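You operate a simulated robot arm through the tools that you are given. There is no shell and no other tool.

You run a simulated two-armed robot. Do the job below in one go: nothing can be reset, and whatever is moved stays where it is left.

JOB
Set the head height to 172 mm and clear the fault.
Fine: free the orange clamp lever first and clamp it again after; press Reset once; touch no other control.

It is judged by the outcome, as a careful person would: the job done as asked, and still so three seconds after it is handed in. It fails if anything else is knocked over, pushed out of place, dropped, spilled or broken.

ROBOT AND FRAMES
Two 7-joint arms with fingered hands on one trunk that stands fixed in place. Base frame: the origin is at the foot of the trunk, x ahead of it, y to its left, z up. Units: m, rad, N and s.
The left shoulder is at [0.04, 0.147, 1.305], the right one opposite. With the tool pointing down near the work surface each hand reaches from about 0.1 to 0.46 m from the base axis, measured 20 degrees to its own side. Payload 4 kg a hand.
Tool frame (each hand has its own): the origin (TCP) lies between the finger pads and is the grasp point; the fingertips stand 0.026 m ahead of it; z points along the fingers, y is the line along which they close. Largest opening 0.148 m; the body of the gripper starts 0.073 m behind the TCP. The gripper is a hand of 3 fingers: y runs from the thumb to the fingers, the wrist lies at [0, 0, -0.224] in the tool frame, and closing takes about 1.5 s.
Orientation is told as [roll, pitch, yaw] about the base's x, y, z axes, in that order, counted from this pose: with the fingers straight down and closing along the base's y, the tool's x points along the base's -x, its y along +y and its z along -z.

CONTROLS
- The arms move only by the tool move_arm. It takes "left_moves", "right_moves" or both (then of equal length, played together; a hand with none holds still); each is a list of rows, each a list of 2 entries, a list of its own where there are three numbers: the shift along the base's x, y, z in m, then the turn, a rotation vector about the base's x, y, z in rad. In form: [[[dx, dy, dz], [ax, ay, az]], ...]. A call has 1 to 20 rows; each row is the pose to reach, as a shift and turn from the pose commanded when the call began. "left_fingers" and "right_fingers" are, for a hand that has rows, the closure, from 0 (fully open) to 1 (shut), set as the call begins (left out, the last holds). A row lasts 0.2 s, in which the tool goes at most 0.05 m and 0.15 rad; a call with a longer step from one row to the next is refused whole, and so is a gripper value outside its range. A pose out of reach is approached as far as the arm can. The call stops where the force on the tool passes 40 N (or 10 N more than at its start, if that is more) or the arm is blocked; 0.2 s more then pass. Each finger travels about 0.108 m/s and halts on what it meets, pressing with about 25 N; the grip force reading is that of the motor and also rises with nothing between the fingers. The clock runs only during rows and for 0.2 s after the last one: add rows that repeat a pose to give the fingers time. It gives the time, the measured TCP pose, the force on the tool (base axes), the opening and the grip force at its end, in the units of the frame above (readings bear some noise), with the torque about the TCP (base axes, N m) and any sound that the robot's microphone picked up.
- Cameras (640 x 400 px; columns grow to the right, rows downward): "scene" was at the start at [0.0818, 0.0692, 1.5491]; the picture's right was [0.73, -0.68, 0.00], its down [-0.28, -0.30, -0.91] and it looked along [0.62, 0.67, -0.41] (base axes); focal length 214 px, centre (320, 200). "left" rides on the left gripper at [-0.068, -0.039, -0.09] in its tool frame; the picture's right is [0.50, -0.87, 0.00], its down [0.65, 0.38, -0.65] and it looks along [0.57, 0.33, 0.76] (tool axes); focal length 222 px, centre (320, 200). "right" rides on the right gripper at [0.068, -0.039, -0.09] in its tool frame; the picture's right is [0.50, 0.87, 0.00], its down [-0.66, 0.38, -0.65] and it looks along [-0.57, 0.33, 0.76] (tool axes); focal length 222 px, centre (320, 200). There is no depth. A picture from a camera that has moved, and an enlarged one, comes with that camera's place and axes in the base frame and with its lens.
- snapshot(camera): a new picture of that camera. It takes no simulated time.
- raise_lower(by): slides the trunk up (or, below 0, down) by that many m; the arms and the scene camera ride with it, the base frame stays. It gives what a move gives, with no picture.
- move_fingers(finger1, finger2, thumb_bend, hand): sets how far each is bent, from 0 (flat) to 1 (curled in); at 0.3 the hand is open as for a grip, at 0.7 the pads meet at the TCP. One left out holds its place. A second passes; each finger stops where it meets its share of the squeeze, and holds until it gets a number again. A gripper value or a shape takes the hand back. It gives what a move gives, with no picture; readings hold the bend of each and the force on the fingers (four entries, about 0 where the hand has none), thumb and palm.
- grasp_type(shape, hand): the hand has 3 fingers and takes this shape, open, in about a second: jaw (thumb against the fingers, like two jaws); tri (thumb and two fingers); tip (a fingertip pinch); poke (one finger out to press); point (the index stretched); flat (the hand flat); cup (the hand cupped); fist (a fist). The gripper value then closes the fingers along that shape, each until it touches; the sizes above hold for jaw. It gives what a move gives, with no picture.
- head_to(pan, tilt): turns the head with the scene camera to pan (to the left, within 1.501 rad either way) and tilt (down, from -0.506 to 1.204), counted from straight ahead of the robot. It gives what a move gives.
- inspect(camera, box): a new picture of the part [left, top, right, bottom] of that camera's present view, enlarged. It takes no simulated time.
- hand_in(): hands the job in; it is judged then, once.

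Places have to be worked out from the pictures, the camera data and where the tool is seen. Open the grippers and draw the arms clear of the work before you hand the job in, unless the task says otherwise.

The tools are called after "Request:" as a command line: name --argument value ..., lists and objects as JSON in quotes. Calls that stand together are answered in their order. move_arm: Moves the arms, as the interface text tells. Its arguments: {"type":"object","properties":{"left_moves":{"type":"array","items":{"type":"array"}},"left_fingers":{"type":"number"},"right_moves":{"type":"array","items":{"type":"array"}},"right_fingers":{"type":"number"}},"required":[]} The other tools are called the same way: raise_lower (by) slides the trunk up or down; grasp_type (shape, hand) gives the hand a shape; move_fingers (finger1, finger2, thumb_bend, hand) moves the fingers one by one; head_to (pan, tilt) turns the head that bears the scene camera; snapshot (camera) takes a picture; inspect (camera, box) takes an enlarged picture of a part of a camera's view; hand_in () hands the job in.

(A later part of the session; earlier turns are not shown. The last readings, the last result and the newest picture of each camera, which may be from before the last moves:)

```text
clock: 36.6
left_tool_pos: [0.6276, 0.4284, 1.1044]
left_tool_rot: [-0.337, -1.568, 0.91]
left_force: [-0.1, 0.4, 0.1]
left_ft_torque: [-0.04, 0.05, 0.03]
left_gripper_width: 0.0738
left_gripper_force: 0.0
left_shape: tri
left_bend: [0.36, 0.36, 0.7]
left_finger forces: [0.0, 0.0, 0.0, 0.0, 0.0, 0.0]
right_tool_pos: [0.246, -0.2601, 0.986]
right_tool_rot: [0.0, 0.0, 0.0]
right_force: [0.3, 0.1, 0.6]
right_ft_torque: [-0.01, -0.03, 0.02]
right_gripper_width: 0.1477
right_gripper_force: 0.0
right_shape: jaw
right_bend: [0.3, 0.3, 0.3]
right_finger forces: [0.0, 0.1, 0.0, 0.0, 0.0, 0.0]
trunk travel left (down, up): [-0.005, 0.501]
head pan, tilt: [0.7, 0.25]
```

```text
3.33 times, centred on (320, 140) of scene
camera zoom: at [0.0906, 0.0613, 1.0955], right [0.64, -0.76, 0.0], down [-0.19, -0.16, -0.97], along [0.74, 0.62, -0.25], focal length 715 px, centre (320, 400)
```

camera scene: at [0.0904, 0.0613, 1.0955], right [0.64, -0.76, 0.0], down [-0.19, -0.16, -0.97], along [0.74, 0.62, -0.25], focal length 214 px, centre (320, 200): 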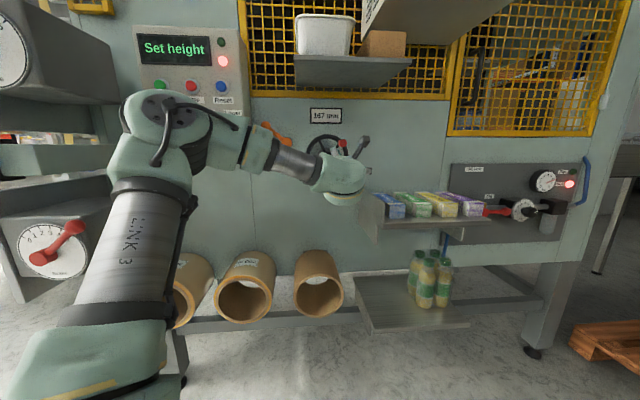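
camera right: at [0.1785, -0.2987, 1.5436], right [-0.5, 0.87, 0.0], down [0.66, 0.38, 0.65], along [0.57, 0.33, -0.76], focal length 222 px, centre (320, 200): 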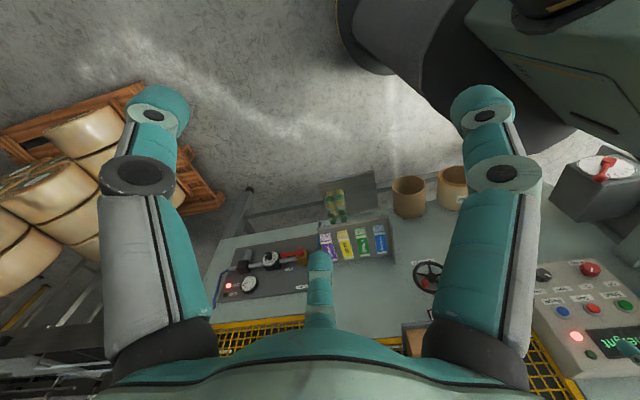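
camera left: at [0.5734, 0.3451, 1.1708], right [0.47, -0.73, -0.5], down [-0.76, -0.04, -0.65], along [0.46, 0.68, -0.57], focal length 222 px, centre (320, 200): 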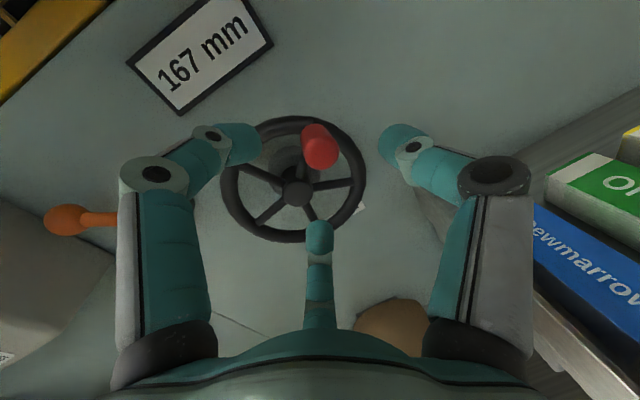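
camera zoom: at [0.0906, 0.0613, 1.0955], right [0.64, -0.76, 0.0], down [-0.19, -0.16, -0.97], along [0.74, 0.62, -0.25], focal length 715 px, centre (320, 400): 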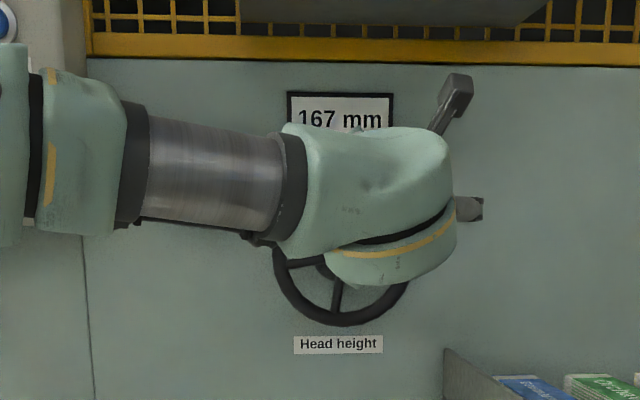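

The knob sits right on the tool axis about 5.5 cm ahead. I'll move forward 4.5 cm along the tool axis so the fingers surround it.

Request:
move_arm --left_moves '[[[0.0126, 0.0081, 0], [0, 0, 0]], [[0.0252, 0.0163, 0], [0, 0, 0]], [[0.0378, 0.0244, 0], [0, 0, 0]], [[0.0378, 0.0244, 0], [0, 0, 0]]]'

Request:
snapshot --camera "left"

Request:
inspect --camera "scene" --box '[240, 80, 400, 200]'

```text
clock: 37.6
left_tool_pos: [0.6674, 0.4538, 1.1029]
left_tool_rot: [-0.425, -1.57, 0.996]
left_force: [-0.2, -0.1, 0.0]
left_ft_torque: [0.02, -0.03, 0.0]
left_gripper_width: 0.0738
left_gripper_force: 0.2
left_shape: tri
left_bend: [0.36, 0.36, 0.7]
left_finger forces: [0.1, 0.0, 0.0, 0.0, 0.0, 0.0]
right_tool_pos: [0.2473, -0.2596, 0.9855]
right_tool_rot: [0.001, 0.0, 0.0]
right_force: [0.0, -0.8, -0.1]
right_ft_torque: [0.01, 0.03, 0.07]
right_gripper_width: 0.148
right_gripper_force: 0.1
right_shape: jaw
right_bend: [0.3, 0.3, 0.3]
right_finger forces: [0.1, 0.0, 0.1, 0.0, 0.0, 0.0]
trunk travel left (down, up): [-0.005, 0.501]
head pan, tilt: [0.7, 0.25]
```

```text
taken
camera left: at [0.6129, 0.3707, 1.171], right [0.47, -0.73, -0.5], down [-0.76, -0.04, -0.65], along [0.46, 0.68, -0.57], focal length 222 px, centre (320, 200)
```

left: 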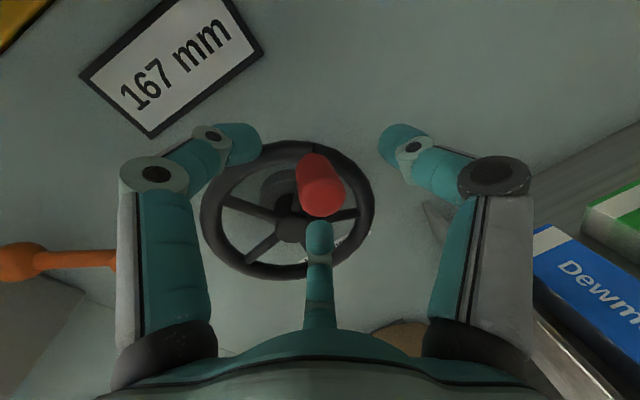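

```text
3.33 times, centred on (320, 140) of scene
camera zoom: at [0.0903, 0.0612, 1.0955], right [0.64, -0.76, 0.0], down [-0.19, -0.16, -0.97], along [0.74, 0.62, -0.25], focal length 715 px, centre (320, 400)
```

zoom: 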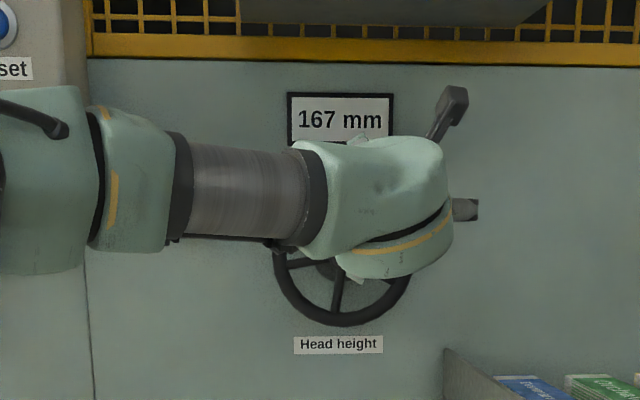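

The fingers surround the knob, which spans from 0.5 to 4 cm ahead of the TCP. I'll close them to a snug cage around it and look.

Request:
move_arm --left_moves '[[[0, 0, 0], [0, 0, 0]], [[0, 0, 0], [0, 0, 0]], [[0, 0, 0], [0, 0, 0]], [[0, 0, 0], [0, 0, 0]]]' --left_fingers 0.78

Request:
snapshot --camera "left"

```text
clock: 38.6
left_tool_pos: [0.6687, 0.4526, 1.1041]
left_tool_rot: [-0.33, -1.569, 0.904]
left_force: [-0.6, 0.2, -0.2]
left_ft_torque: [-0.05, 0.03, -0.02]
left_gripper_width: 0.033
left_gripper_force: 0.0
left_shape: tri
left_bend: [0.76, 0.76, 0.7]
left_finger forces: [0.0, 0.0, 0.0, 0.0, 0.1, 0.0]
right_tool_pos: [0.2473, -0.26, 0.9832]
right_tool_rot: [0.0, 0.002, 0.002]
right_force: [0.4, 0.5, 0.3]
right_ft_torque: [0.02, -0.01, -0.02]
right_gripper_width: 0.1478
right_gripper_force: 0.1
right_shape: jaw
right_bend: [0.3, 0.3, 0.3]
right_finger forces: [0.1, 0.0, 0.0, 0.1, 0.0, 0.1]
trunk travel left (down, up): [-0.005, 0.501]
head pan, tilt: [0.7, 0.25]
```

```text
taken
camera left: at [0.6131, 0.3708, 1.1707], right [0.47, -0.73, -0.5], down [-0.76, -0.04, -0.65], along [0.46, 0.68, -0.57], focal length 222 px, centre (320, 200)
```

left: 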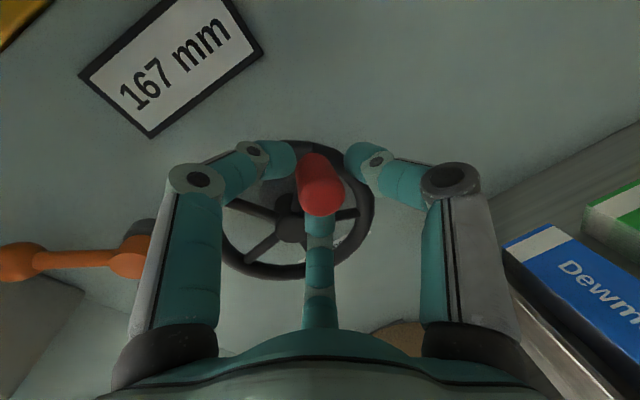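

The knob is caged (opening 0.033). I'll turn the wheel about 30° clockwise and see which way the counter goes.

Request:
move_arm --left_moves '[[[0.0026, -0.0024, -0.004], [0, 0, 0]], [[0.0051, -0.0048, -0.0081], [0, 0, 0]], [[0.0072, -0.0067, -0.0126], [0, 0, 0]], [[0.0092, -0.0085, -0.0172], [0, 0, 0]], [[0.0107, -0.0099, -0.0221], [0, 0, 0]], [[0.012, -0.0111, -0.0272], [0, 0, 0]]]'

Request:
snapshot --camera "left"

Request:
inspect --camera "scene" --box '[240, 80, 400, 200]'

```text
clock: 40.0
left_tool_pos: [0.6781, 0.4424, 1.075]
left_tool_rot: [-0.292, -1.568, 0.863]
left_force: [-0.1, -0.7, 1.7]
left_ft_torque: [0.07, -0.02, -0.03]
left_gripper_width: 0.0332
left_gripper_force: 0.0
left_shape: tri
left_bend: [0.75, 0.76, 0.7]
left_finger forces: [1.4, 0.0, 0.1, 0.0, 0.0, 0.0]
right_tool_pos: [0.2464, -0.2599, 0.9851]
right_tool_rot: [0.0, 0.0, -0.001]
right_force: [0.5, -0.3, 0.2]
right_ft_torque: [-0.01, 0.01, 0.03]
right_gripper_width: 0.1478
right_gripper_force: 0.0
right_shape: jaw
right_bend: [0.3, 0.3, 0.3]
right_finger forces: [0.1, 0.0, 0.0, 0.0, 0.1, 0.0]
trunk travel left (down, up): [-0.005, 0.501]
head pan, tilt: [0.7, 0.25]
```

```text
taken
camera left: at [0.6243, 0.3591, 1.1421], right [0.47, -0.73, -0.5], down [-0.76, -0.04, -0.65], along [0.46, 0.68, -0.57], focal length 222 px, centre (320, 200)
```

left: 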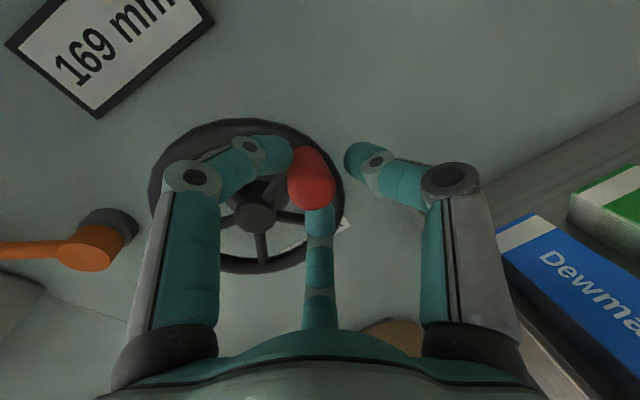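

```text
3.33 times, centred on (320, 140) of scene
camera zoom: at [0.0905, 0.0612, 1.0955], right [0.64, -0.77, 0.0], down [-0.19, -0.16, -0.97], along [0.74, 0.62, -0.25], focal length 715 px, centre (320, 400)
```

zoom: 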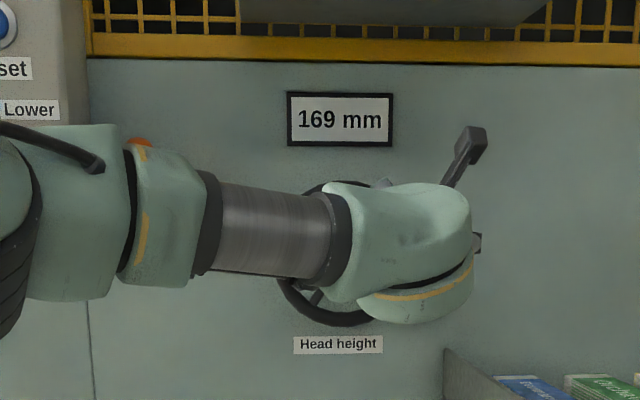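

Clockwise raises the reading: it's at 169 after roughly 26°, so about 14° per mm. I'll continue clockwise by about 26° and read again.

Request:
move_arm --left_moves '[[[0.0009, -0.0008, -0.0052], [0, 0, 0]], [[0.0015, -0.0014, -0.0105], [0, 0, 0]], [[0.0017, -0.0016, -0.0158], [0, 0, 0]], [[0.0016, -0.0015, -0.0212], [0, 0, 0]], [[0.0011, -0.001, -0.0275], [0, 0, 0]]]'

Request:
snapshot --camera "left"

Request:
inspect --camera "scene" --box '[240, 80, 400, 200]'

```text
clock: 41.2
left_tool_pos: [0.6784, 0.4417, 1.0482]
left_tool_rot: [-0.394, -1.568, 0.969]
left_force: [-0.6, 0.3, 2.2]
left_ft_torque: [0.04, 0.0, 0.01]
left_gripper_width: 0.0332
left_gripper_force: 0.1
left_shape: tri
left_bend: [0.75, 0.76, 0.7]
left_finger forces: [1.3, 0.0, 0.1, 0.0, 0.0, 0.0]
right_tool_pos: [0.2458, -0.2593, 0.984]
right_tool_rot: [0.002, -0.002, 0.002]
right_force: [-0.6, -0.3, -0.2]
right_ft_torque: [0.0, -0.03, -0.04]
right_gripper_width: 0.148
right_gripper_force: 0.1
right_shape: jaw
right_bend: [0.3, 0.3, 0.3]
right_finger forces: [0.0, 0.0, 0.1, 0.1, 0.0, 0.0]
trunk travel left (down, up): [-0.005, 0.501]
head pan, tilt: [0.7, 0.25]
```

```text
taken
camera left: at [0.624, 0.3588, 1.1155], right [0.47, -0.73, -0.5], down [-0.76, -0.04, -0.65], along [0.46, 0.68, -0.57], focal length 222 px, centre (320, 200)
```

left: 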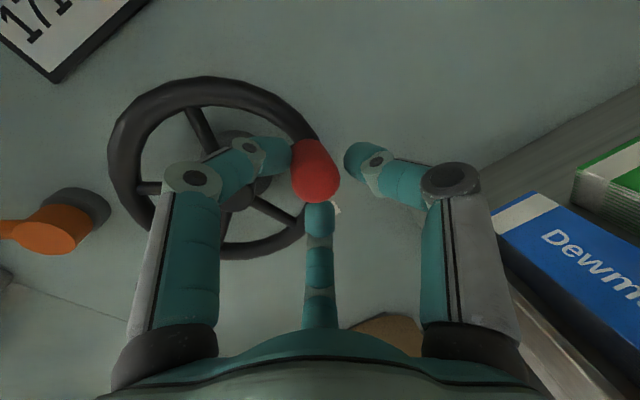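

```text
3.33 times, centred on (320, 140) of scene
camera zoom: at [0.0904, 0.0613, 1.0955], right [0.64, -0.76, 0.0], down [-0.19, -0.16, -0.97], along [0.74, 0.62, -0.25], focal length 715 px, centre (320, 400)
```

zoom: 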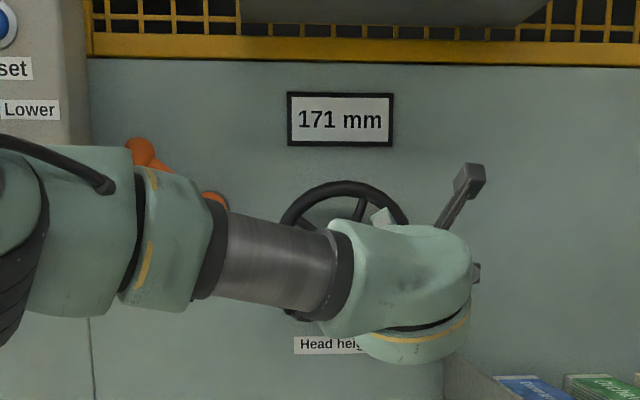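

It now reads 171. I'll creep a further 7° and read again.

Request:
move_arm --left_moves '[[[-0.0006, 0.0005, -0.0036], [0, 0, 0]], [[-0.0013, 0.0012, -0.0073], [0, 0, 0]]]'

Request:
inspect --camera "scene" --box '[240, 80, 400, 200]'

```text
clock: 41.8
left_tool_pos: [0.6791, 0.4426, 1.0394]
left_tool_rot: [-0.495, -1.571, 1.069]
left_force: [-0.8, 0.3, 1.0]
left_ft_torque: [0.02, 0.02, 0.01]
left_gripper_width: 0.0334
left_gripper_force: 0.0
left_shape: tri
left_bend: [0.75, 0.76, 0.7]
left_finger forces: [1.2, 0.0, 0.0, 0.0, 0.1, 0.0]
right_tool_pos: [0.2467, -0.259, 0.9845]
right_tool_rot: [0.0, 0.0, 0.0]
right_force: [-0.8, -0.7, -0.4]
right_ft_torque: [0.0, 0.02, 0.0]
right_gripper_width: 0.148
right_gripper_force: 0.0
right_shape: jaw
right_bend: [0.3, 0.3, 0.3]
right_finger forces: [0.0, 0.0, 0.0, 0.1, 0.0, 0.1]
trunk travel left (down, up): [-0.005, 0.501]
head pan, tilt: [0.7, 0.25]
```

```text
3.33 times, centred on (320, 140) of scene
camera zoom: at [0.0904, 0.0612, 1.0955], right [0.64, -0.76, 0.0], down [-0.19, -0.16, -0.97], along [0.74, 0.62, -0.25], focal length 715 px, centre (320, 400)
```

zoom: 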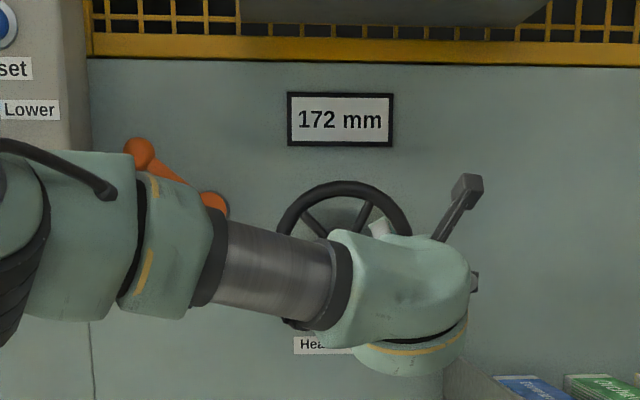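

It reads 172. Judging from when it flipped, the true value is between 171.5 and about 172.1, so I'll nudge a further ~2.5° to sit well inside 172, and check the panel display as well.

Request:
move_arm --left_moves '[[[-0.0006, 0.0005, -0.0026], [0, 0, 0]]]'

Request:
snapshot --camera "scene"

Request:
inspect --camera "scene" --box '[240, 80, 400, 200]'

Request:
snapshot --camera "left"

```text
clock: 42.2
left_tool_pos: [0.6774, 0.4429, 1.0377]
left_tool_rot: [-0.253, -1.568, 0.827]
left_force: [-0.1, 0.1, 1.2]
left_ft_torque: [0.04, -0.01, 0.0]
left_gripper_width: 0.0334
left_gripper_force: 0.0
left_shape: tri
left_bend: [0.75, 0.76, 0.7]
left_finger forces: [1.4, 0.0, 0.1, 0.1, 0.0, 0.0]
right_tool_pos: [0.2464, -0.26, 0.9848]
right_tool_rot: [0.0, 0.001, 0.0]
right_force: [0.6, -0.4, 0.4]
right_ft_torque: [-0.02, 0.02, 0.0]
right_gripper_width: 0.1478
right_gripper_force: 0.1
right_shape: jaw
right_bend: [0.3, 0.3, 0.3]
right_finger forces: [0.0, 0.0, 0.0, 0.0, 0.0, 0.1]
trunk travel left (down, up): [-0.005, 0.501]
head pan, tilt: [0.7, 0.25]
```

```text
taken
camera scene: at [0.0903, 0.0613, 1.0955], right [0.64, -0.76, 0.0], down [-0.19, -0.16, -0.97], along [0.74, 0.62, -0.25], focal length 214 px, centre (320, 200)
```

scene: 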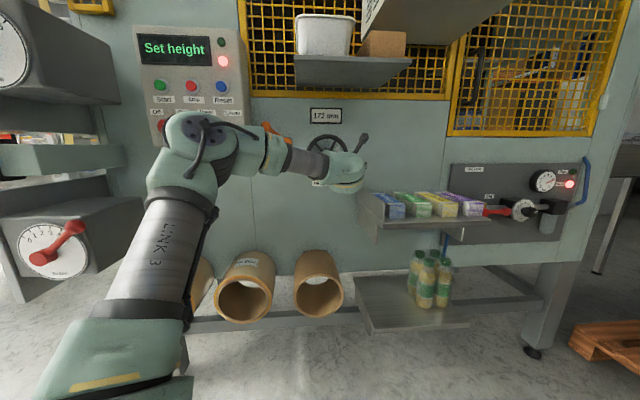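

```text
3.33 times, centred on (320, 140) of scene
camera zoom: at [0.0903, 0.0613, 1.0955], right [0.64, -0.76, 0.0], down [-0.19, -0.16, -0.97], along [0.74, 0.62, -0.25], focal length 715 px, centre (320, 400)
```

zoom: 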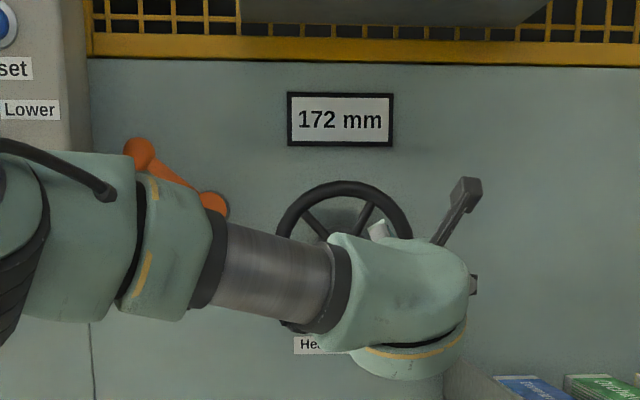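

```text
taken
camera left: at [0.6225, 0.3604, 1.1052], right [0.47, -0.73, -0.5], down [-0.76, -0.04, -0.65], along [0.46, 0.68, -0.57], focal length 222 px, centre (320, 200)
```

left: 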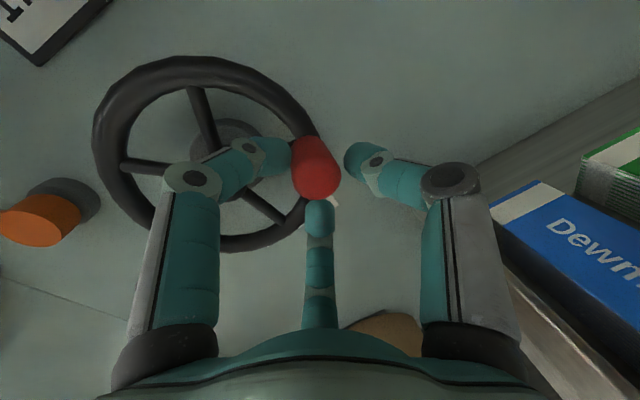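

The counter holds at 172. I'll relieve the finger pressure slightly, open the fingers around the knob, and draw straight back.

Request:
move_arm --left_moves '[[[0, 0, 0.001], [0, 0, 0]], [[0, 0, 0.001], [0, 0, 0]], [[0, 0, 0.001], [0, 0, 0]], [[0, 0, 0.001], [0, 0, 0]]]' --left_fingers 0.5

Request:
snapshot --camera "left"

Request:
inspect --camera "scene" --box '[240, 80, 400, 200]'

```text
clock: 43.2
left_tool_pos: [0.6778, 0.4437, 1.039]
left_tool_rot: [-0.337, -1.569, 0.911]
left_force: [0.4, -0.8, -0.5]
left_ft_torque: [0.03, 0.02, 0.02]
left_gripper_width: 0.0732
left_gripper_force: 0.0
left_shape: tri
left_bend: [0.36, 0.36, 0.7]
left_finger forces: [0.0, 0.1, 0.0, 0.0, 0.0, 0.0]
right_tool_pos: [0.2473, -0.2603, 0.9848]
right_tool_rot: [0.0, -0.001, 0.001]
right_force: [-0.1, 0.2, -0.6]
right_ft_torque: [-0.01, -0.03, 0.03]
right_gripper_width: 0.1479
right_gripper_force: 0.0
right_shape: jaw
right_bend: [0.3, 0.3, 0.3]
right_finger forces: [0.0, 0.0, 0.0, 0.0, 0.1, 0.0]
trunk travel left (down, up): [-0.005, 0.501]
head pan, tilt: [0.7, 0.25]
```

```text
taken
camera left: at [0.6231, 0.3608, 1.1063], right [0.47, -0.73, -0.5], down [-0.76, -0.04, -0.65], along [0.46, 0.68, -0.57], focal length 222 px, centre (320, 200)
```

left: 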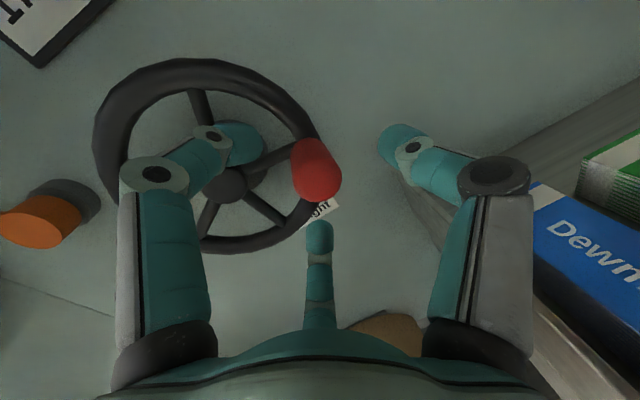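

```text
3.33 times, centred on (320, 140) of scene
camera zoom: at [0.0906, 0.0613, 1.0955], right [0.64, -0.76, 0.0], down [-0.19, -0.16, -0.97], along [0.74, 0.62, -0.25], focal length 715 px, centre (320, 400)
```

zoom: 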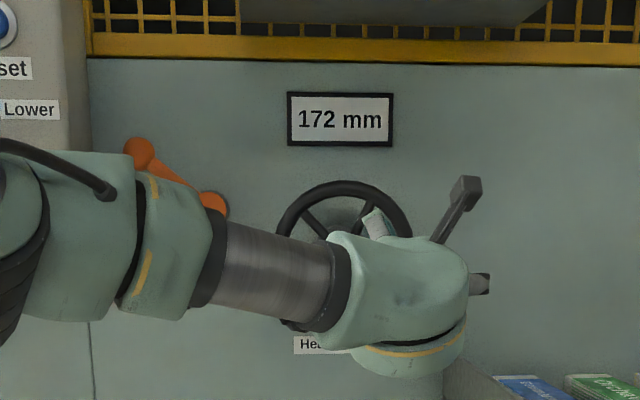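

The wheel is free of the fingers and the reading holds at 172 mm. I'll retract along the tool axis and close the fingers into the beak for clamping the lever again.

Request:
move_arm --left_moves '[[[-0.017, -0.011, 0], [0, 0, 0]], [[-0.034, -0.022, 0], [0, 0, 0]], [[-0.051, -0.033, 0], [0, 0, 0]], [[-0.068, -0.044, 0], [0, 0, 0]]]'

Request:
move_arm --left_moves '[[[-0.01, 0.01, 0], [0, 0, 0.05]], [[-0.028, 0.034, 0.005], [0, 0, 0.11]], [[-0.048, 0.06, 0.012], [0, 0, 0.17]], [[-0.068, 0.086, 0.02], [0, 0, 0.23]], [[-0.088, 0.112, 0.03], [0, 0, 0.3]], [[-0.105, 0.135, 0.04], [0, 0, 0.36]], [[-0.12, 0.152, 0.046], [0, 0, 0.42]], [[-0.132, 0.165, 0.051], [0, 0, 0.45]], [[-0.132, 0.165, 0.051], [0, 0, 0.45]]]' --left_fingers 1.0

Request:
snapshot --camera "left"

Request:
snapshot --camera "scene"

```text
clock: 44.2
left_tool_pos: [0.6094, 0.4012, 1.04]
left_tool_rot: [-0.358, -1.568, 0.93]
left_force: [0.7, -0.1, 0.1]
left_ft_torque: [0.03, -0.01, -0.03]
left_gripper_width: 0.0736
left_gripper_force: 0.1
left_shape: tri
left_bend: [0.36, 0.36, 0.7]
left_finger forces: [0.0, 0.0, 0.0, 0.1, 0.0, 0.0]
right_tool_pos: [0.2458, -0.2593, 0.9853]
right_tool_rot: [0.0, 0.001, 0.001]
right_force: [0.2, -0.4, -0.4]
right_ft_torque: [0.02, 0.03, -0.01]
right_gripper_width: 0.1478
right_gripper_force: 0.0
right_shape: jaw
right_bend: [0.3, 0.3, 0.3]
right_finger forces: [0.0, 0.1, 0.0, 0.0, 0.0, 0.1]
trunk travel left (down, up): [-0.005, 0.501]
head pan, tilt: [0.7, 0.25]
```

```text
clock: 46.2
left_tool_pos: [0.4765, 0.5643, 1.0905]
left_tool_rot: [-0.369, -1.57, 1.393]
left_force: [-0.8, 0.6, 0.5]
left_ft_torque: [-0.03, 0.0, 0.0]
left_gripper_width: 0.0001
left_gripper_force: 24.8
left_shape: tri
left_bend: [0.7, 0.7, 0.7]
left_finger forces: [0.0, 0.0, 0.0, 0.0, 0.0, 0.0]
right_tool_pos: [0.2472, -0.2601, 0.9844]
right_tool_rot: [-0.001, 0.001, 0.0]
right_force: [-0.3, -0.4, 0.0]
right_ft_torque: [0.01, -0.03, -0.04]
right_gripper_width: 0.148
right_gripper_force: 0.1
right_shape: jaw
right_bend: [0.3, 0.3, 0.3]
right_finger forces: [0.0, 0.0, 0.1, 0.0, 0.1, 0.0]
trunk travel left (down, up): [-0.005, 0.501]
head pan, tilt: [0.7, 0.25]
```

```text
taken
camera left: at [0.4626, 0.4663, 1.1579], right [0.74, -0.45, -0.5], down [-0.66, -0.36, -0.65], along [0.11, 0.81, -0.57], focal length 222 px, centre (320, 200)
```

left: 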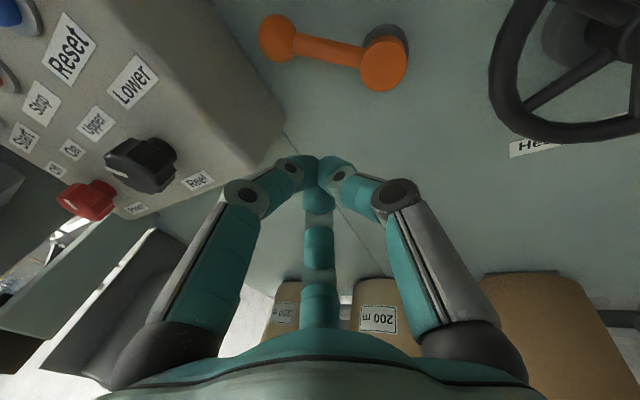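

```text
taken
camera scene: at [0.0907, 0.0613, 1.0955], right [0.64, -0.76, 0.0], down [-0.19, -0.16, -0.97], along [0.74, 0.62, -0.25], focal length 214 px, centre (320, 200)
```

scene: 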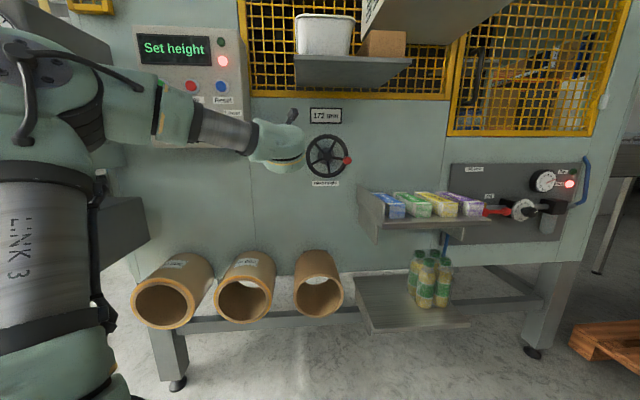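

The hand reaches here fine at this trunk height. The lever ball is at lateral -0.060, z 1.158 (about -50°). I'll advance below-left of the lever arm to depth 0.845 at z≈1.086.

Request:
move_arm --left_moves '[[[0.0182, 0.0196, -0.002], [0, 0, 0]], [[0.0364, 0.0393, -0.004], [0, 0, 0]], [[0.0545, 0.0589, -0.005], [0, 0, 0]], [[0.0727, 0.0785, -0.005], [0, 0, 0]], [[0.0727, 0.0785, -0.005], [0, 0, 0]]]'

Request:
snapshot --camera "left"

Request:
inspect --camera "scene" --box '[220, 80, 380, 200]'

```text
clock: 47.4
left_tool_pos: [0.5487, 0.6418, 1.088]
left_tool_rot: [-0.495, -1.568, 1.519]
left_force: [-0.1, -0.3, -0.8]
left_ft_torque: [-0.02, 0.03, -0.01]
left_gripper_width: 0.0
left_gripper_force: 24.8
left_shape: tri
left_bend: [0.7, 0.7, 0.7]
left_finger forces: [0.1, 0.0, 0.1, 0.0, 0.0, 0.1]
right_tool_pos: [0.2469, -0.2601, 0.9845]
right_tool_rot: [0.0, -0.001, -0.001]
right_force: [-0.1, -0.1, -0.5]
right_ft_torque: [0.02, -0.01, 0.0]
right_gripper_width: 0.148
right_gripper_force: 0.1
right_shape: jaw
right_bend: [0.3, 0.3, 0.3]
right_finger forces: [0.0, 0.0, 0.0, 0.0, 0.0, 0.0]
trunk travel left (down, up): [-0.005, 0.501]
head pan, tilt: [0.7, 0.25]
```

```text
taken
camera left: at [0.535, 0.5442, 1.1552], right [0.74, -0.45, -0.5], down [-0.66, -0.36, -0.65], along [0.11, 0.81, -0.57], focal length 222 px, centre (320, 200)
```

left: 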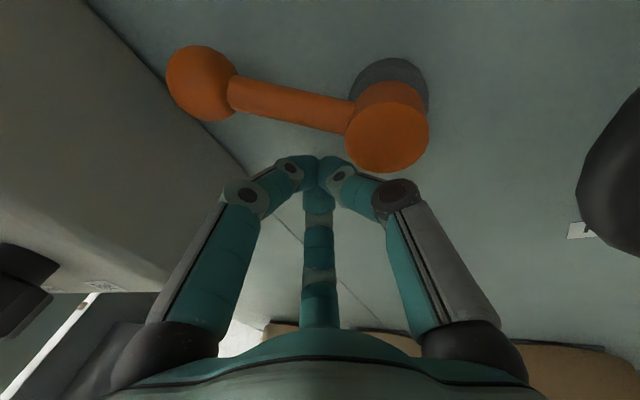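

```text
3.33 times, centred on (300, 140) of scene
camera zoom: at [0.0902, 0.0613, 1.0955], right [0.64, -0.76, 0.0], down [-0.19, -0.16, -0.97], along [0.74, 0.62, -0.25], focal length 715 px, centre (387, 400)
```

zoom: 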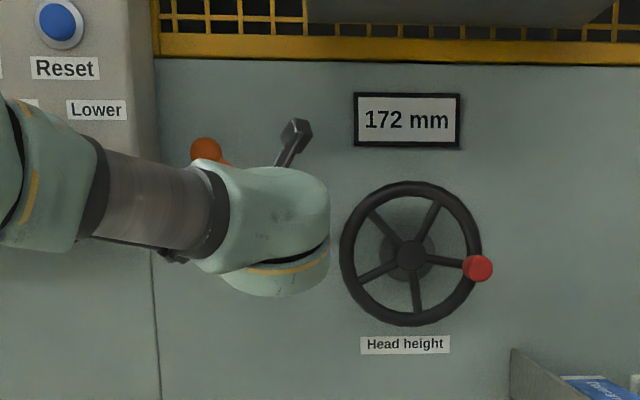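

The tip is just beneath the lever arm; the counter still shows 172. I'll push up and around clockwise to about -20° first.

Request:
move_arm --left_moves '[[[-0.0011, 0.001, 0.012], [0, 0, 0]], [[-0.0022, 0.002, 0.024], [0, 0, 0]], [[-0.0015, 0.0014, 0.0315], [0, 0, 0]], [[-0.0007, 0.0007, 0.039], [0, 0, 0]], [[0.0026, -0.0024, 0.045], [0, 0, 0]], [[0.0059, -0.0054, 0.051], [0, 0, 0]]]'

Request:
snapshot --camera "left"

Request:
inspect --camera "scene" --box '[220, 80, 380, 200]'

```text
clock: 48.8
left_tool_pos: [0.5563, 0.6375, 1.1387]
left_tool_rot: [-0.976, -1.569, 2.0]
left_force: [-3.2, -0.1, -0.3]
left_ft_torque: [0.01, 0.01, -0.03]
left_gripper_width: 0.0
left_gripper_force: 24.9
left_shape: tri
left_bend: [0.7, 0.7, 0.7]
left_finger forces: [0.0, 0.0, 0.0, 0.0, 2.7, 0.0]
right_tool_pos: [0.2469, -0.2605, 0.985]
right_tool_rot: [0.0, -0.001, -0.001]
right_force: [0.2, 0.2, 0.1]
right_ft_torque: [0.01, 0.0, 0.03]
right_gripper_width: 0.1479
right_gripper_force: 0.1
right_shape: jaw
right_bend: [0.3, 0.3, 0.3]
right_finger forces: [0.1, 0.0, 0.1, 0.1, 0.0, 0.0]
trunk travel left (down, up): [-0.005, 0.501]
head pan, tilt: [0.7, 0.25]
```

```text
taken
camera left: at [0.5421, 0.539, 1.2059], right [0.74, -0.45, -0.5], down [-0.66, -0.36, -0.66], along [0.12, 0.82, -0.57], focal length 222 px, centre (320, 200)
```

left: 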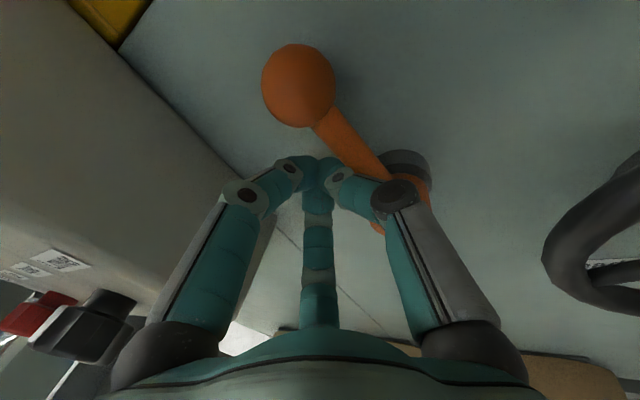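

```text
3.33 times, centred on (300, 140) of scene
camera zoom: at [0.0903, 0.0612, 1.0955], right [0.64, -0.77, 0.0], down [-0.19, -0.16, -0.97], along [0.74, 0.62, -0.25], focal length 715 px, centre (387, 400)
```

zoom: 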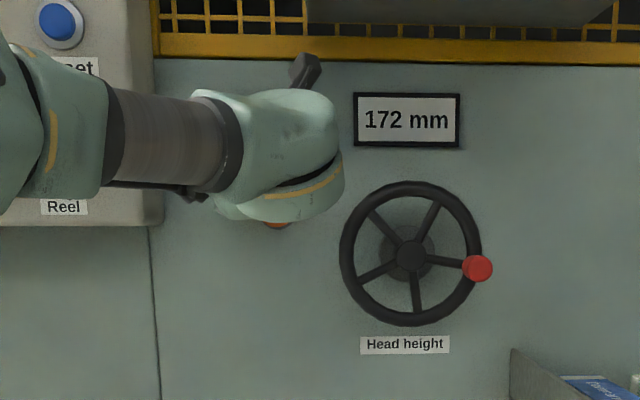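

The lever is following with about 3 N. I'll carry it on to the original +10° tilt.

Request:
move_arm --left_moves '[[[0.004, -0.0037, 0.005], [0, 0, 0]], [[0.0083, -0.0077, 0.009], [0, 0, 0]], [[0.0132, -0.0122, 0.012], [0, 0, 0]], [[0.0184, -0.017, 0.014], [0, 0, 0]]]'

Request:
snapshot --camera "left"

Request:
inspect --camera "scene" --box '[220, 80, 380, 200]'

```text
clock: 49.8
left_tool_pos: [0.5707, 0.6214, 1.1537]
left_tool_rot: [-1.487, -1.564, 2.514]
left_force: [-22.2, 1.4, 0.2]
left_ft_torque: [-0.02, -0.01, -0.03]
left_gripper_width: 0.0002
left_gripper_force: 24.8
left_shape: tri
left_bend: [0.7, 0.7, 0.7]
left_finger forces: [0.0, 0.1, 0.0, 0.0, 7.7, 0.0]
right_tool_pos: [0.2438, -0.2587, 0.9862]
right_tool_rot: [-0.002, -0.002, -0.001]
right_force: [0.5, 0.1, -0.7]
right_ft_torque: [0.01, -0.01, -0.03]
right_gripper_width: 0.1477
right_gripper_force: 0.0
right_shape: jaw
right_bend: [0.3, 0.3, 0.3]
right_finger forces: [0.0, 0.0, 0.1, 0.0, 0.0, 0.0]
trunk travel left (down, up): [-0.005, 0.501]
head pan, tilt: [0.7, 0.25]
```

```text
taken
camera left: at [0.5566, 0.5238, 1.2208], right [0.74, -0.45, -0.49], down [-0.66, -0.37, -0.66], along [0.11, 0.81, -0.57], focal length 222 px, centre (320, 200)
```

left: 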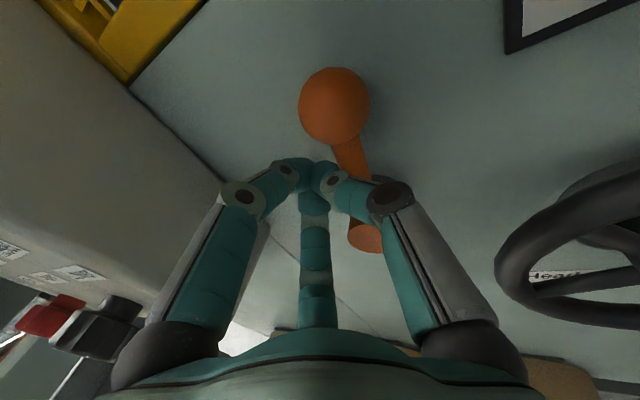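

```text
3.33 times, centred on (300, 140) of scene
camera zoom: at [0.0863, 0.0617, 1.0958], right [0.65, -0.76, 0.0], down [-0.19, -0.16, -0.97], along [0.74, 0.63, -0.24], focal length 715 px, centre (387, 400)
```

zoom: 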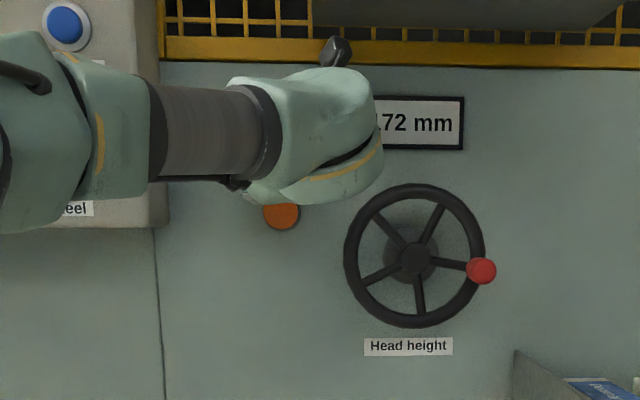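

The ball is back at about lateral 0.020, z 1.188, where it started, with force rising to 22 N, which suggests the clamp end. I'll push a few more millimetres to make sure it is seated.

Request:
move_arm --left_moves '[[[0.0022, -0.002, 0], [0, 0, 0]], [[0.0044, -0.0041, 0], [0, 0, 0]]]'

Request:
snapshot --camera "left"

```text
clock: 50.4
left_tool_pos: [0.5731, 0.6185, 1.1549]
left_tool_rot: [-1.602, -1.562, 2.633]
left_force: [-28.7, 9.5, 3.3]
left_ft_torque: [0.04, -0.07, 0.19]
left_gripper_width: 0.0
left_gripper_force: 25.0
left_shape: tri
left_bend: [0.7, 0.7, 0.7]
left_finger forces: [0.1, 0.0, 0.0, 0.0, 68.4, 0.1]
right_tool_pos: [0.2423, -0.2595, 0.9869]
right_tool_rot: [-0.001, -0.006, 0.001]
right_force: [-0.2, -0.9, -0.1]
right_ft_torque: [0.01, -0.02, -0.03]
right_gripper_width: 0.148
right_gripper_force: 0.0
right_shape: jaw
right_bend: [0.3, 0.3, 0.3]
right_finger forces: [0.0, 0.0, 0.1, 0.0, 0.1, 0.0]
trunk travel left (down, up): [-0.005, 0.501]
head pan, tilt: [0.7, 0.25]
```

```text
taken
camera left: at [0.5593, 0.5204, 1.221], right [0.75, -0.45, -0.49], down [-0.66, -0.37, -0.66], along [0.12, 0.81, -0.57], focal length 222 px, centre (320, 200)
```

left: 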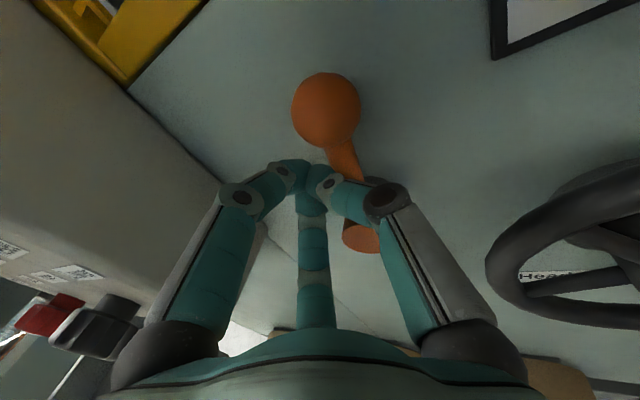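

The lever no longer moves while the force climbs, so it is at its clamped stop. I'll back off to the left a little, then draw straight out from the wall.

Request:
move_arm --left_moves '[[[-0.008, 0.0074, -0.002], [0, 0, 0]], [[-0.016, 0.0148, -0.005], [0, 0, 0]], [[-0.036, -0.006, -0.008], [0, 0, 0]], [[-0.058, -0.03, -0.008], [0, 0, 0]], [[-0.08, -0.054, -0.008], [0, 0, 0]], [[-0.095, -0.07, -0.008], [0, 0, 0]], [[-0.095, -0.07, -0.008], [0, 0, 0]]]'

Request:
snapshot --camera "left"

Request:
snapshot --camera "scene"

Request:
inspect --camera "scene" --box '[120, 10, 380, 200]'

```text
clock: 52.0
left_tool_pos: [0.4842, 0.5451, 1.1412]
left_tool_rot: [-0.166, -1.569, 1.188]
left_force: [-0.6, -0.1, -0.2]
left_ft_torque: [0.0, -0.01, -0.01]
left_gripper_width: 0.0002
left_gripper_force: 25.1
left_shape: tri
left_bend: [0.7, 0.7, 0.7]
left_finger forces: [0.1, 0.1, 0.0, 0.0, 0.0, 0.1]
right_tool_pos: [0.2466, -0.2604, 0.9837]
right_tool_rot: [0.002, -0.002, 0.0]
right_force: [0.2, -0.3, -0.3]
right_ft_torque: [0.03, 0.0, 0.02]
right_gripper_width: 0.1479
right_gripper_force: 0.1
right_shape: jaw
right_bend: [0.3, 0.3, 0.3]
right_finger forces: [0.0, 0.1, 0.0, 0.1, 0.0, 0.0]
trunk travel left (down, up): [-0.005, 0.501]
head pan, tilt: [0.7, 0.25]
```

```text
taken
camera left: at [0.4701, 0.4475, 1.2085], right [0.74, -0.45, -0.5], down [-0.66, -0.36, -0.65], along [0.11, 0.82, -0.57], focal length 222 px, centre (320, 200)
```

left: 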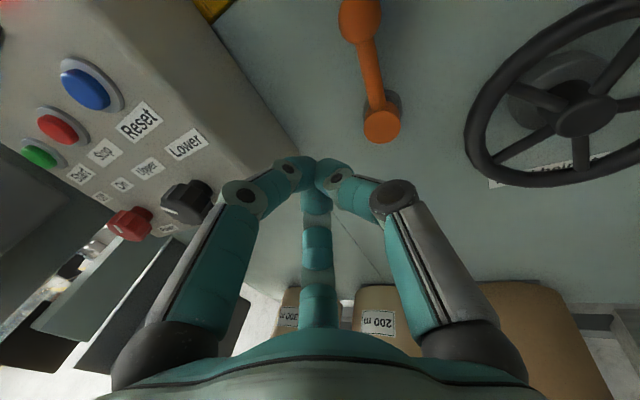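

```text
taken
camera scene: at [0.0906, 0.0614, 1.0955], right [0.64, -0.76, 0.0], down [-0.19, -0.16, -0.97], along [0.74, 0.62, -0.25], focal length 214 px, centre (320, 200)
```

scene: 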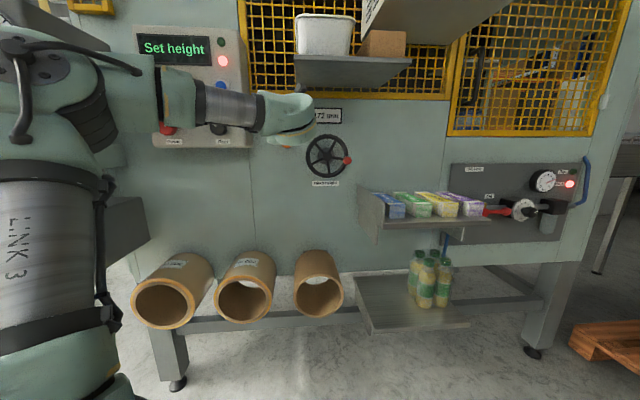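

```text
2.11 times, centred on (250, 105) of scene
camera zoom: at [0.0906, 0.0614, 1.0955], right [0.64, -0.76, 0.0], down [-0.19, -0.16, -0.97], along [0.74, 0.62, -0.25], focal length 452 px, centre (467, 400)
```

zoom: 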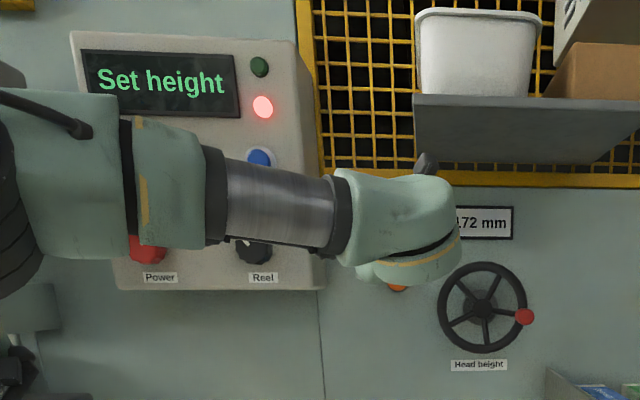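

The lever is upright again with its ball at lateral 0.021, z 1.187, exactly as it began, and the counter reads 172. Next is Reset, which I place at depth ≈0.78, lateral -0.162, z 1.255; I'll back off, shape the hand to poke, and move in front of it.

Request:
move_arm --left_moves '[[[-0.024, -0.026, 0], [0, 0, 0]], [[-0.0475, -0.0514, 0.005], [0, 0, 0]], [[-0.056, -0.045, 0.03], [0, 0, 0]], [[-0.065, -0.038, 0.06], [0, 0, 0]]]'

Request:
grasp_type --hand "left" --shape "poke"

Request:
snapshot --camera "left"

Request:
snapshot --camera "scene"

```text
clock: 53.0
left_tool_pos: [0.4207, 0.507, 1.2007]
left_tool_rot: [-0.422, -1.568, 1.448]
left_force: [-0.5, 0.1, -0.2]
left_ft_torque: [0.02, -0.01, 0.0]
left_gripper_width: 0.0
left_gripper_force: 24.9
left_shape: tri
left_bend: [0.7, 0.7, 0.7]
left_finger forces: [0.0, 0.0, 0.0, 0.0, 0.1, 0.1]
right_tool_pos: [0.2476, -0.2598, 0.9854]
right_tool_rot: [0.002, 0.001, 0.0]
right_force: [0.1, 0.7, 0.5]
right_ft_torque: [-0.08, -0.02, 0.02]
right_gripper_width: 0.148
right_gripper_force: 0.0
right_shape: jaw
right_bend: [0.3, 0.3, 0.3]
right_finger forces: [0.1, 0.1, 0.0, 0.0, 0.1, 0.0]
trunk travel left (down, up): [-0.005, 0.501]
head pan, tilt: [0.7, 0.25]
```

```text
clock: 53.9
left_tool_pos: [0.4199, 0.5088, 1.2013]
left_tool_rot: [-0.307, -1.568, 1.328]
left_force: [0.0, 0.2, -0.4]
left_ft_torque: [0.05, -0.01, -0.01]
left_gripper_width: 0.0001
left_gripper_force: 0.1
left_shape: poke
left_bend: [1.0, 1.0, 0.4]
left_finger forces: [0.0, 0.1, 0.0, 0.0, 0.0, 0.1]
right_tool_pos: [0.2468, -0.2598, 0.9844]
right_tool_rot: [0.0, 0.0, -0.001]
right_force: [0.2, -0.1, -0.3]
right_ft_torque: [-0.04, -0.02, 0.01]
right_gripper_width: 0.1479
right_gripper_force: 0.1
right_shape: jaw
right_bend: [0.3, 0.3, 0.3]
right_finger forces: [0.0, 0.0, 0.0, 0.1, 0.0, 0.1]
trunk travel left (down, up): [-0.005, 0.501]
head pan, tilt: [0.7, 0.25]
```

```text
taken
camera left: at [0.4064, 0.4097, 1.2681], right [0.74, -0.45, -0.5], down [-0.66, -0.36, -0.65], along [0.11, 0.81, -0.57], focal length 222 px, centre (320, 200)
```

left: 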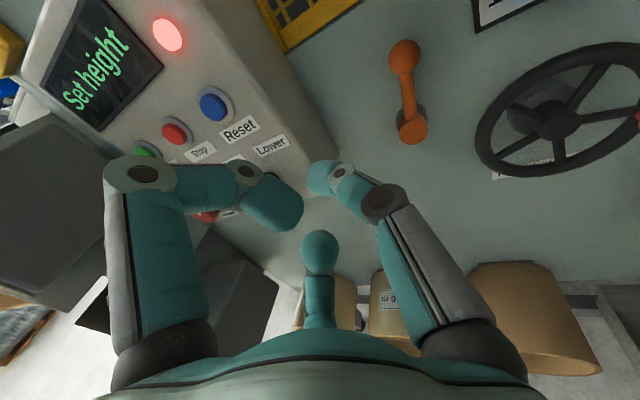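

```text
taken
camera scene: at [0.0905, 0.0614, 1.0955], right [0.64, -0.76, 0.0], down [-0.19, -0.16, -0.97], along [0.74, 0.62, -0.25], focal length 214 px, centre (320, 200)
```

scene: 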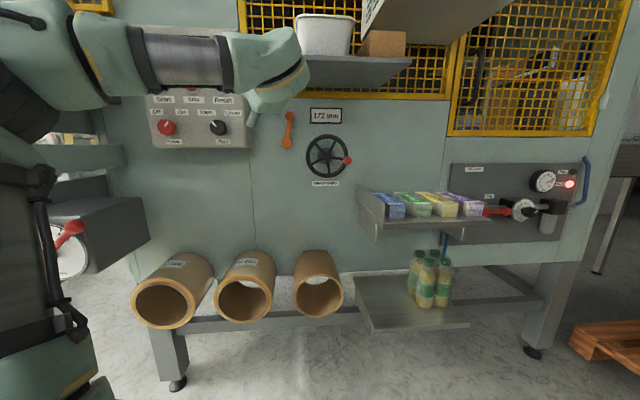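

The poke finger is out. From two left-camera views Reset lies at depth 0.782, lateral ≈-0.157, z 1.255; I'll slide left and up to stand in front of it with the hand square to the wall.

Request:
move_arm --left_moves '[[[-0.0176, 0.0166, 0.0107], [0, 0, -0.04]], [[-0.0351, 0.0332, 0.0215], [0, 0, -0.08]], [[-0.0526, 0.0497, 0.0322], [0, 0, -0.12]], [[-0.0702, 0.0663, 0.043], [0, 0, -0.16]], [[-0.0877, 0.0829, 0.0537], [0, 0, -0.197]], [[-0.0877, 0.0829, 0.0537], [0, 0, -0.197]]]'

Request:
snapshot --camera "left"

Request:
snapshot --camera "scene"

```text
clock: 55.3
left_tool_pos: [0.3319, 0.5928, 1.255]
left_tool_rot: [-0.027, -1.569, 0.854]
left_force: [0.6, -0.6, -0.4]
left_ft_torque: [0.01, -0.02, 0.01]
left_gripper_width: 0.0
left_gripper_force: 0.1
left_shape: poke
left_bend: [1.0, 1.0, 0.4]
left_finger forces: [0.0, 0.0, 0.1, 0.0, 0.1, 0.1]
right_tool_pos: [0.247, -0.26, 0.9861]
right_tool_rot: [0.001, 0.001, -0.001]
right_force: [0.1, 0.4, -0.7]
right_ft_torque: [0.01, -0.02, 0.0]
right_gripper_width: 0.148
right_gripper_force: 0.1
right_shape: jaw
right_bend: [0.3, 0.3, 0.3]
right_finger forces: [0.0, 0.0, 0.1, 0.0, 0.0, 0.1]
trunk travel left (down, up): [-0.005, 0.501]
head pan, tilt: [0.7, 0.25]
```

```text
taken
camera left: at [0.2984, 0.4993, 1.3211], right [0.64, -0.59, -0.5], down [-0.72, -0.23, -0.65], along [0.27, 0.78, -0.57], focal length 222 px, centre (320, 200)
```

left: 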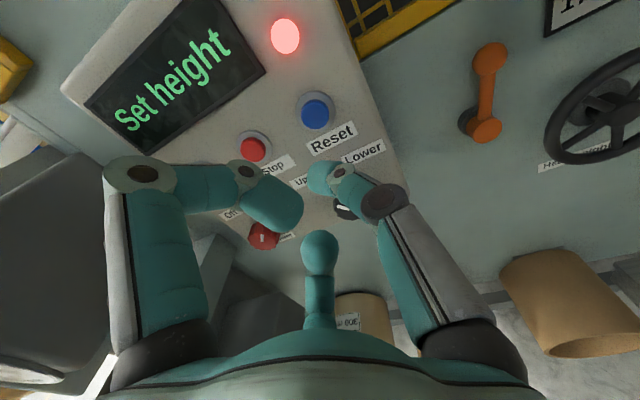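

```text
taken
camera scene: at [0.0908, 0.0611, 1.0955], right [0.64, -0.77, 0.0], down [-0.19, -0.16, -0.97], along [0.74, 0.62, -0.25], focal length 214 px, centre (320, 200)
```

scene: 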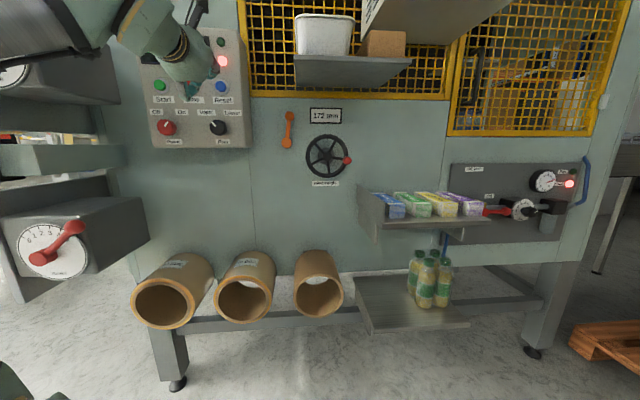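

The arm has swung left and its elbow may be near the brake box, so I'll pan the head left to check that gap before going on.

Request:
head_to --pan 1.4 --tilt -0.1

Request:
snapshot --camera "scene"

Request:
snapshot --camera "right"

```text
clock: 56.3
left_tool_pos: [0.3309, 0.5926, 1.2543]
left_tool_rot: [-0.31, -1.569, 1.137]
left_force: [-0.3, -0.6, 0.4]
left_ft_torque: [0.0, 0.05, -0.01]
left_gripper_width: 0.0001
left_gripper_force: 0.0
left_shape: poke
left_bend: [1.0, 1.0, 0.4]
left_finger forces: [0.0, 0.1, 0.0, 0.1, 0.1, 0.1]
right_tool_pos: [0.2469, -0.2597, 0.9852]
right_tool_rot: [0.0, -0.001, 0.001]
right_force: [-1.4, 0.0, 0.0]
right_ft_torque: [0.06, 0.03, 0.01]
right_gripper_width: 0.1475
right_gripper_force: 0.1
right_shape: jaw
right_bend: [0.3, 0.3, 0.3]
right_finger forces: [0.0, 0.1, 0.0, 0.0, 0.0, 0.1]
trunk travel left (down, up): [-0.005, 0.501]
head pan, tilt: [1.4, -0.099]
```

```text
taken
camera scene: at [0.0339, 0.087, 1.1273], right [0.99, -0.17, 0.0], down [0.02, 0.1, -1.0], along [0.17, 0.98, 0.1], focal length 214 px, centre (320, 200)
```

scene: 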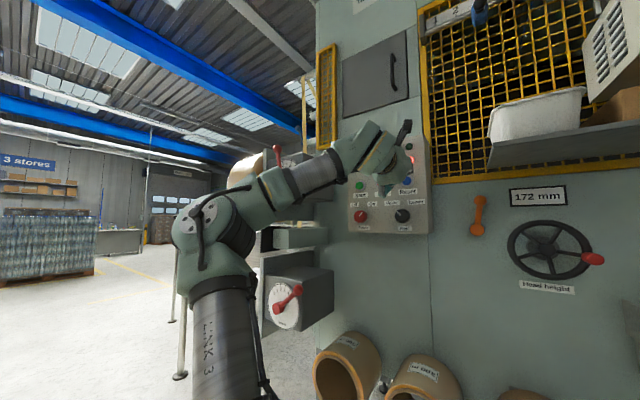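

```text
taken
camera right: at [0.1785, -0.2986, 1.0738], right [-0.5, 0.87, 0.0], down [0.66, 0.38, 0.65], along [0.57, 0.33, -0.76], focal length 222 px, centre (320, 200)
```

right: 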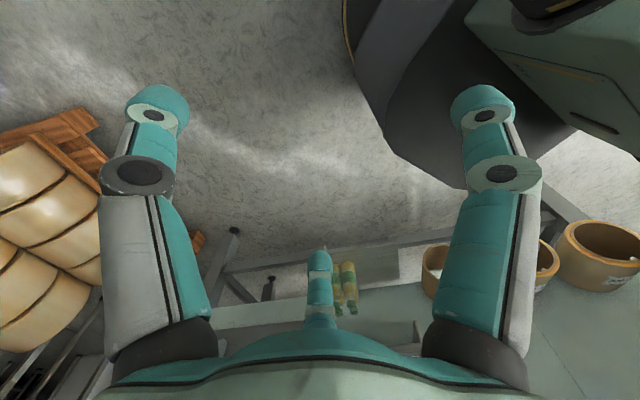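

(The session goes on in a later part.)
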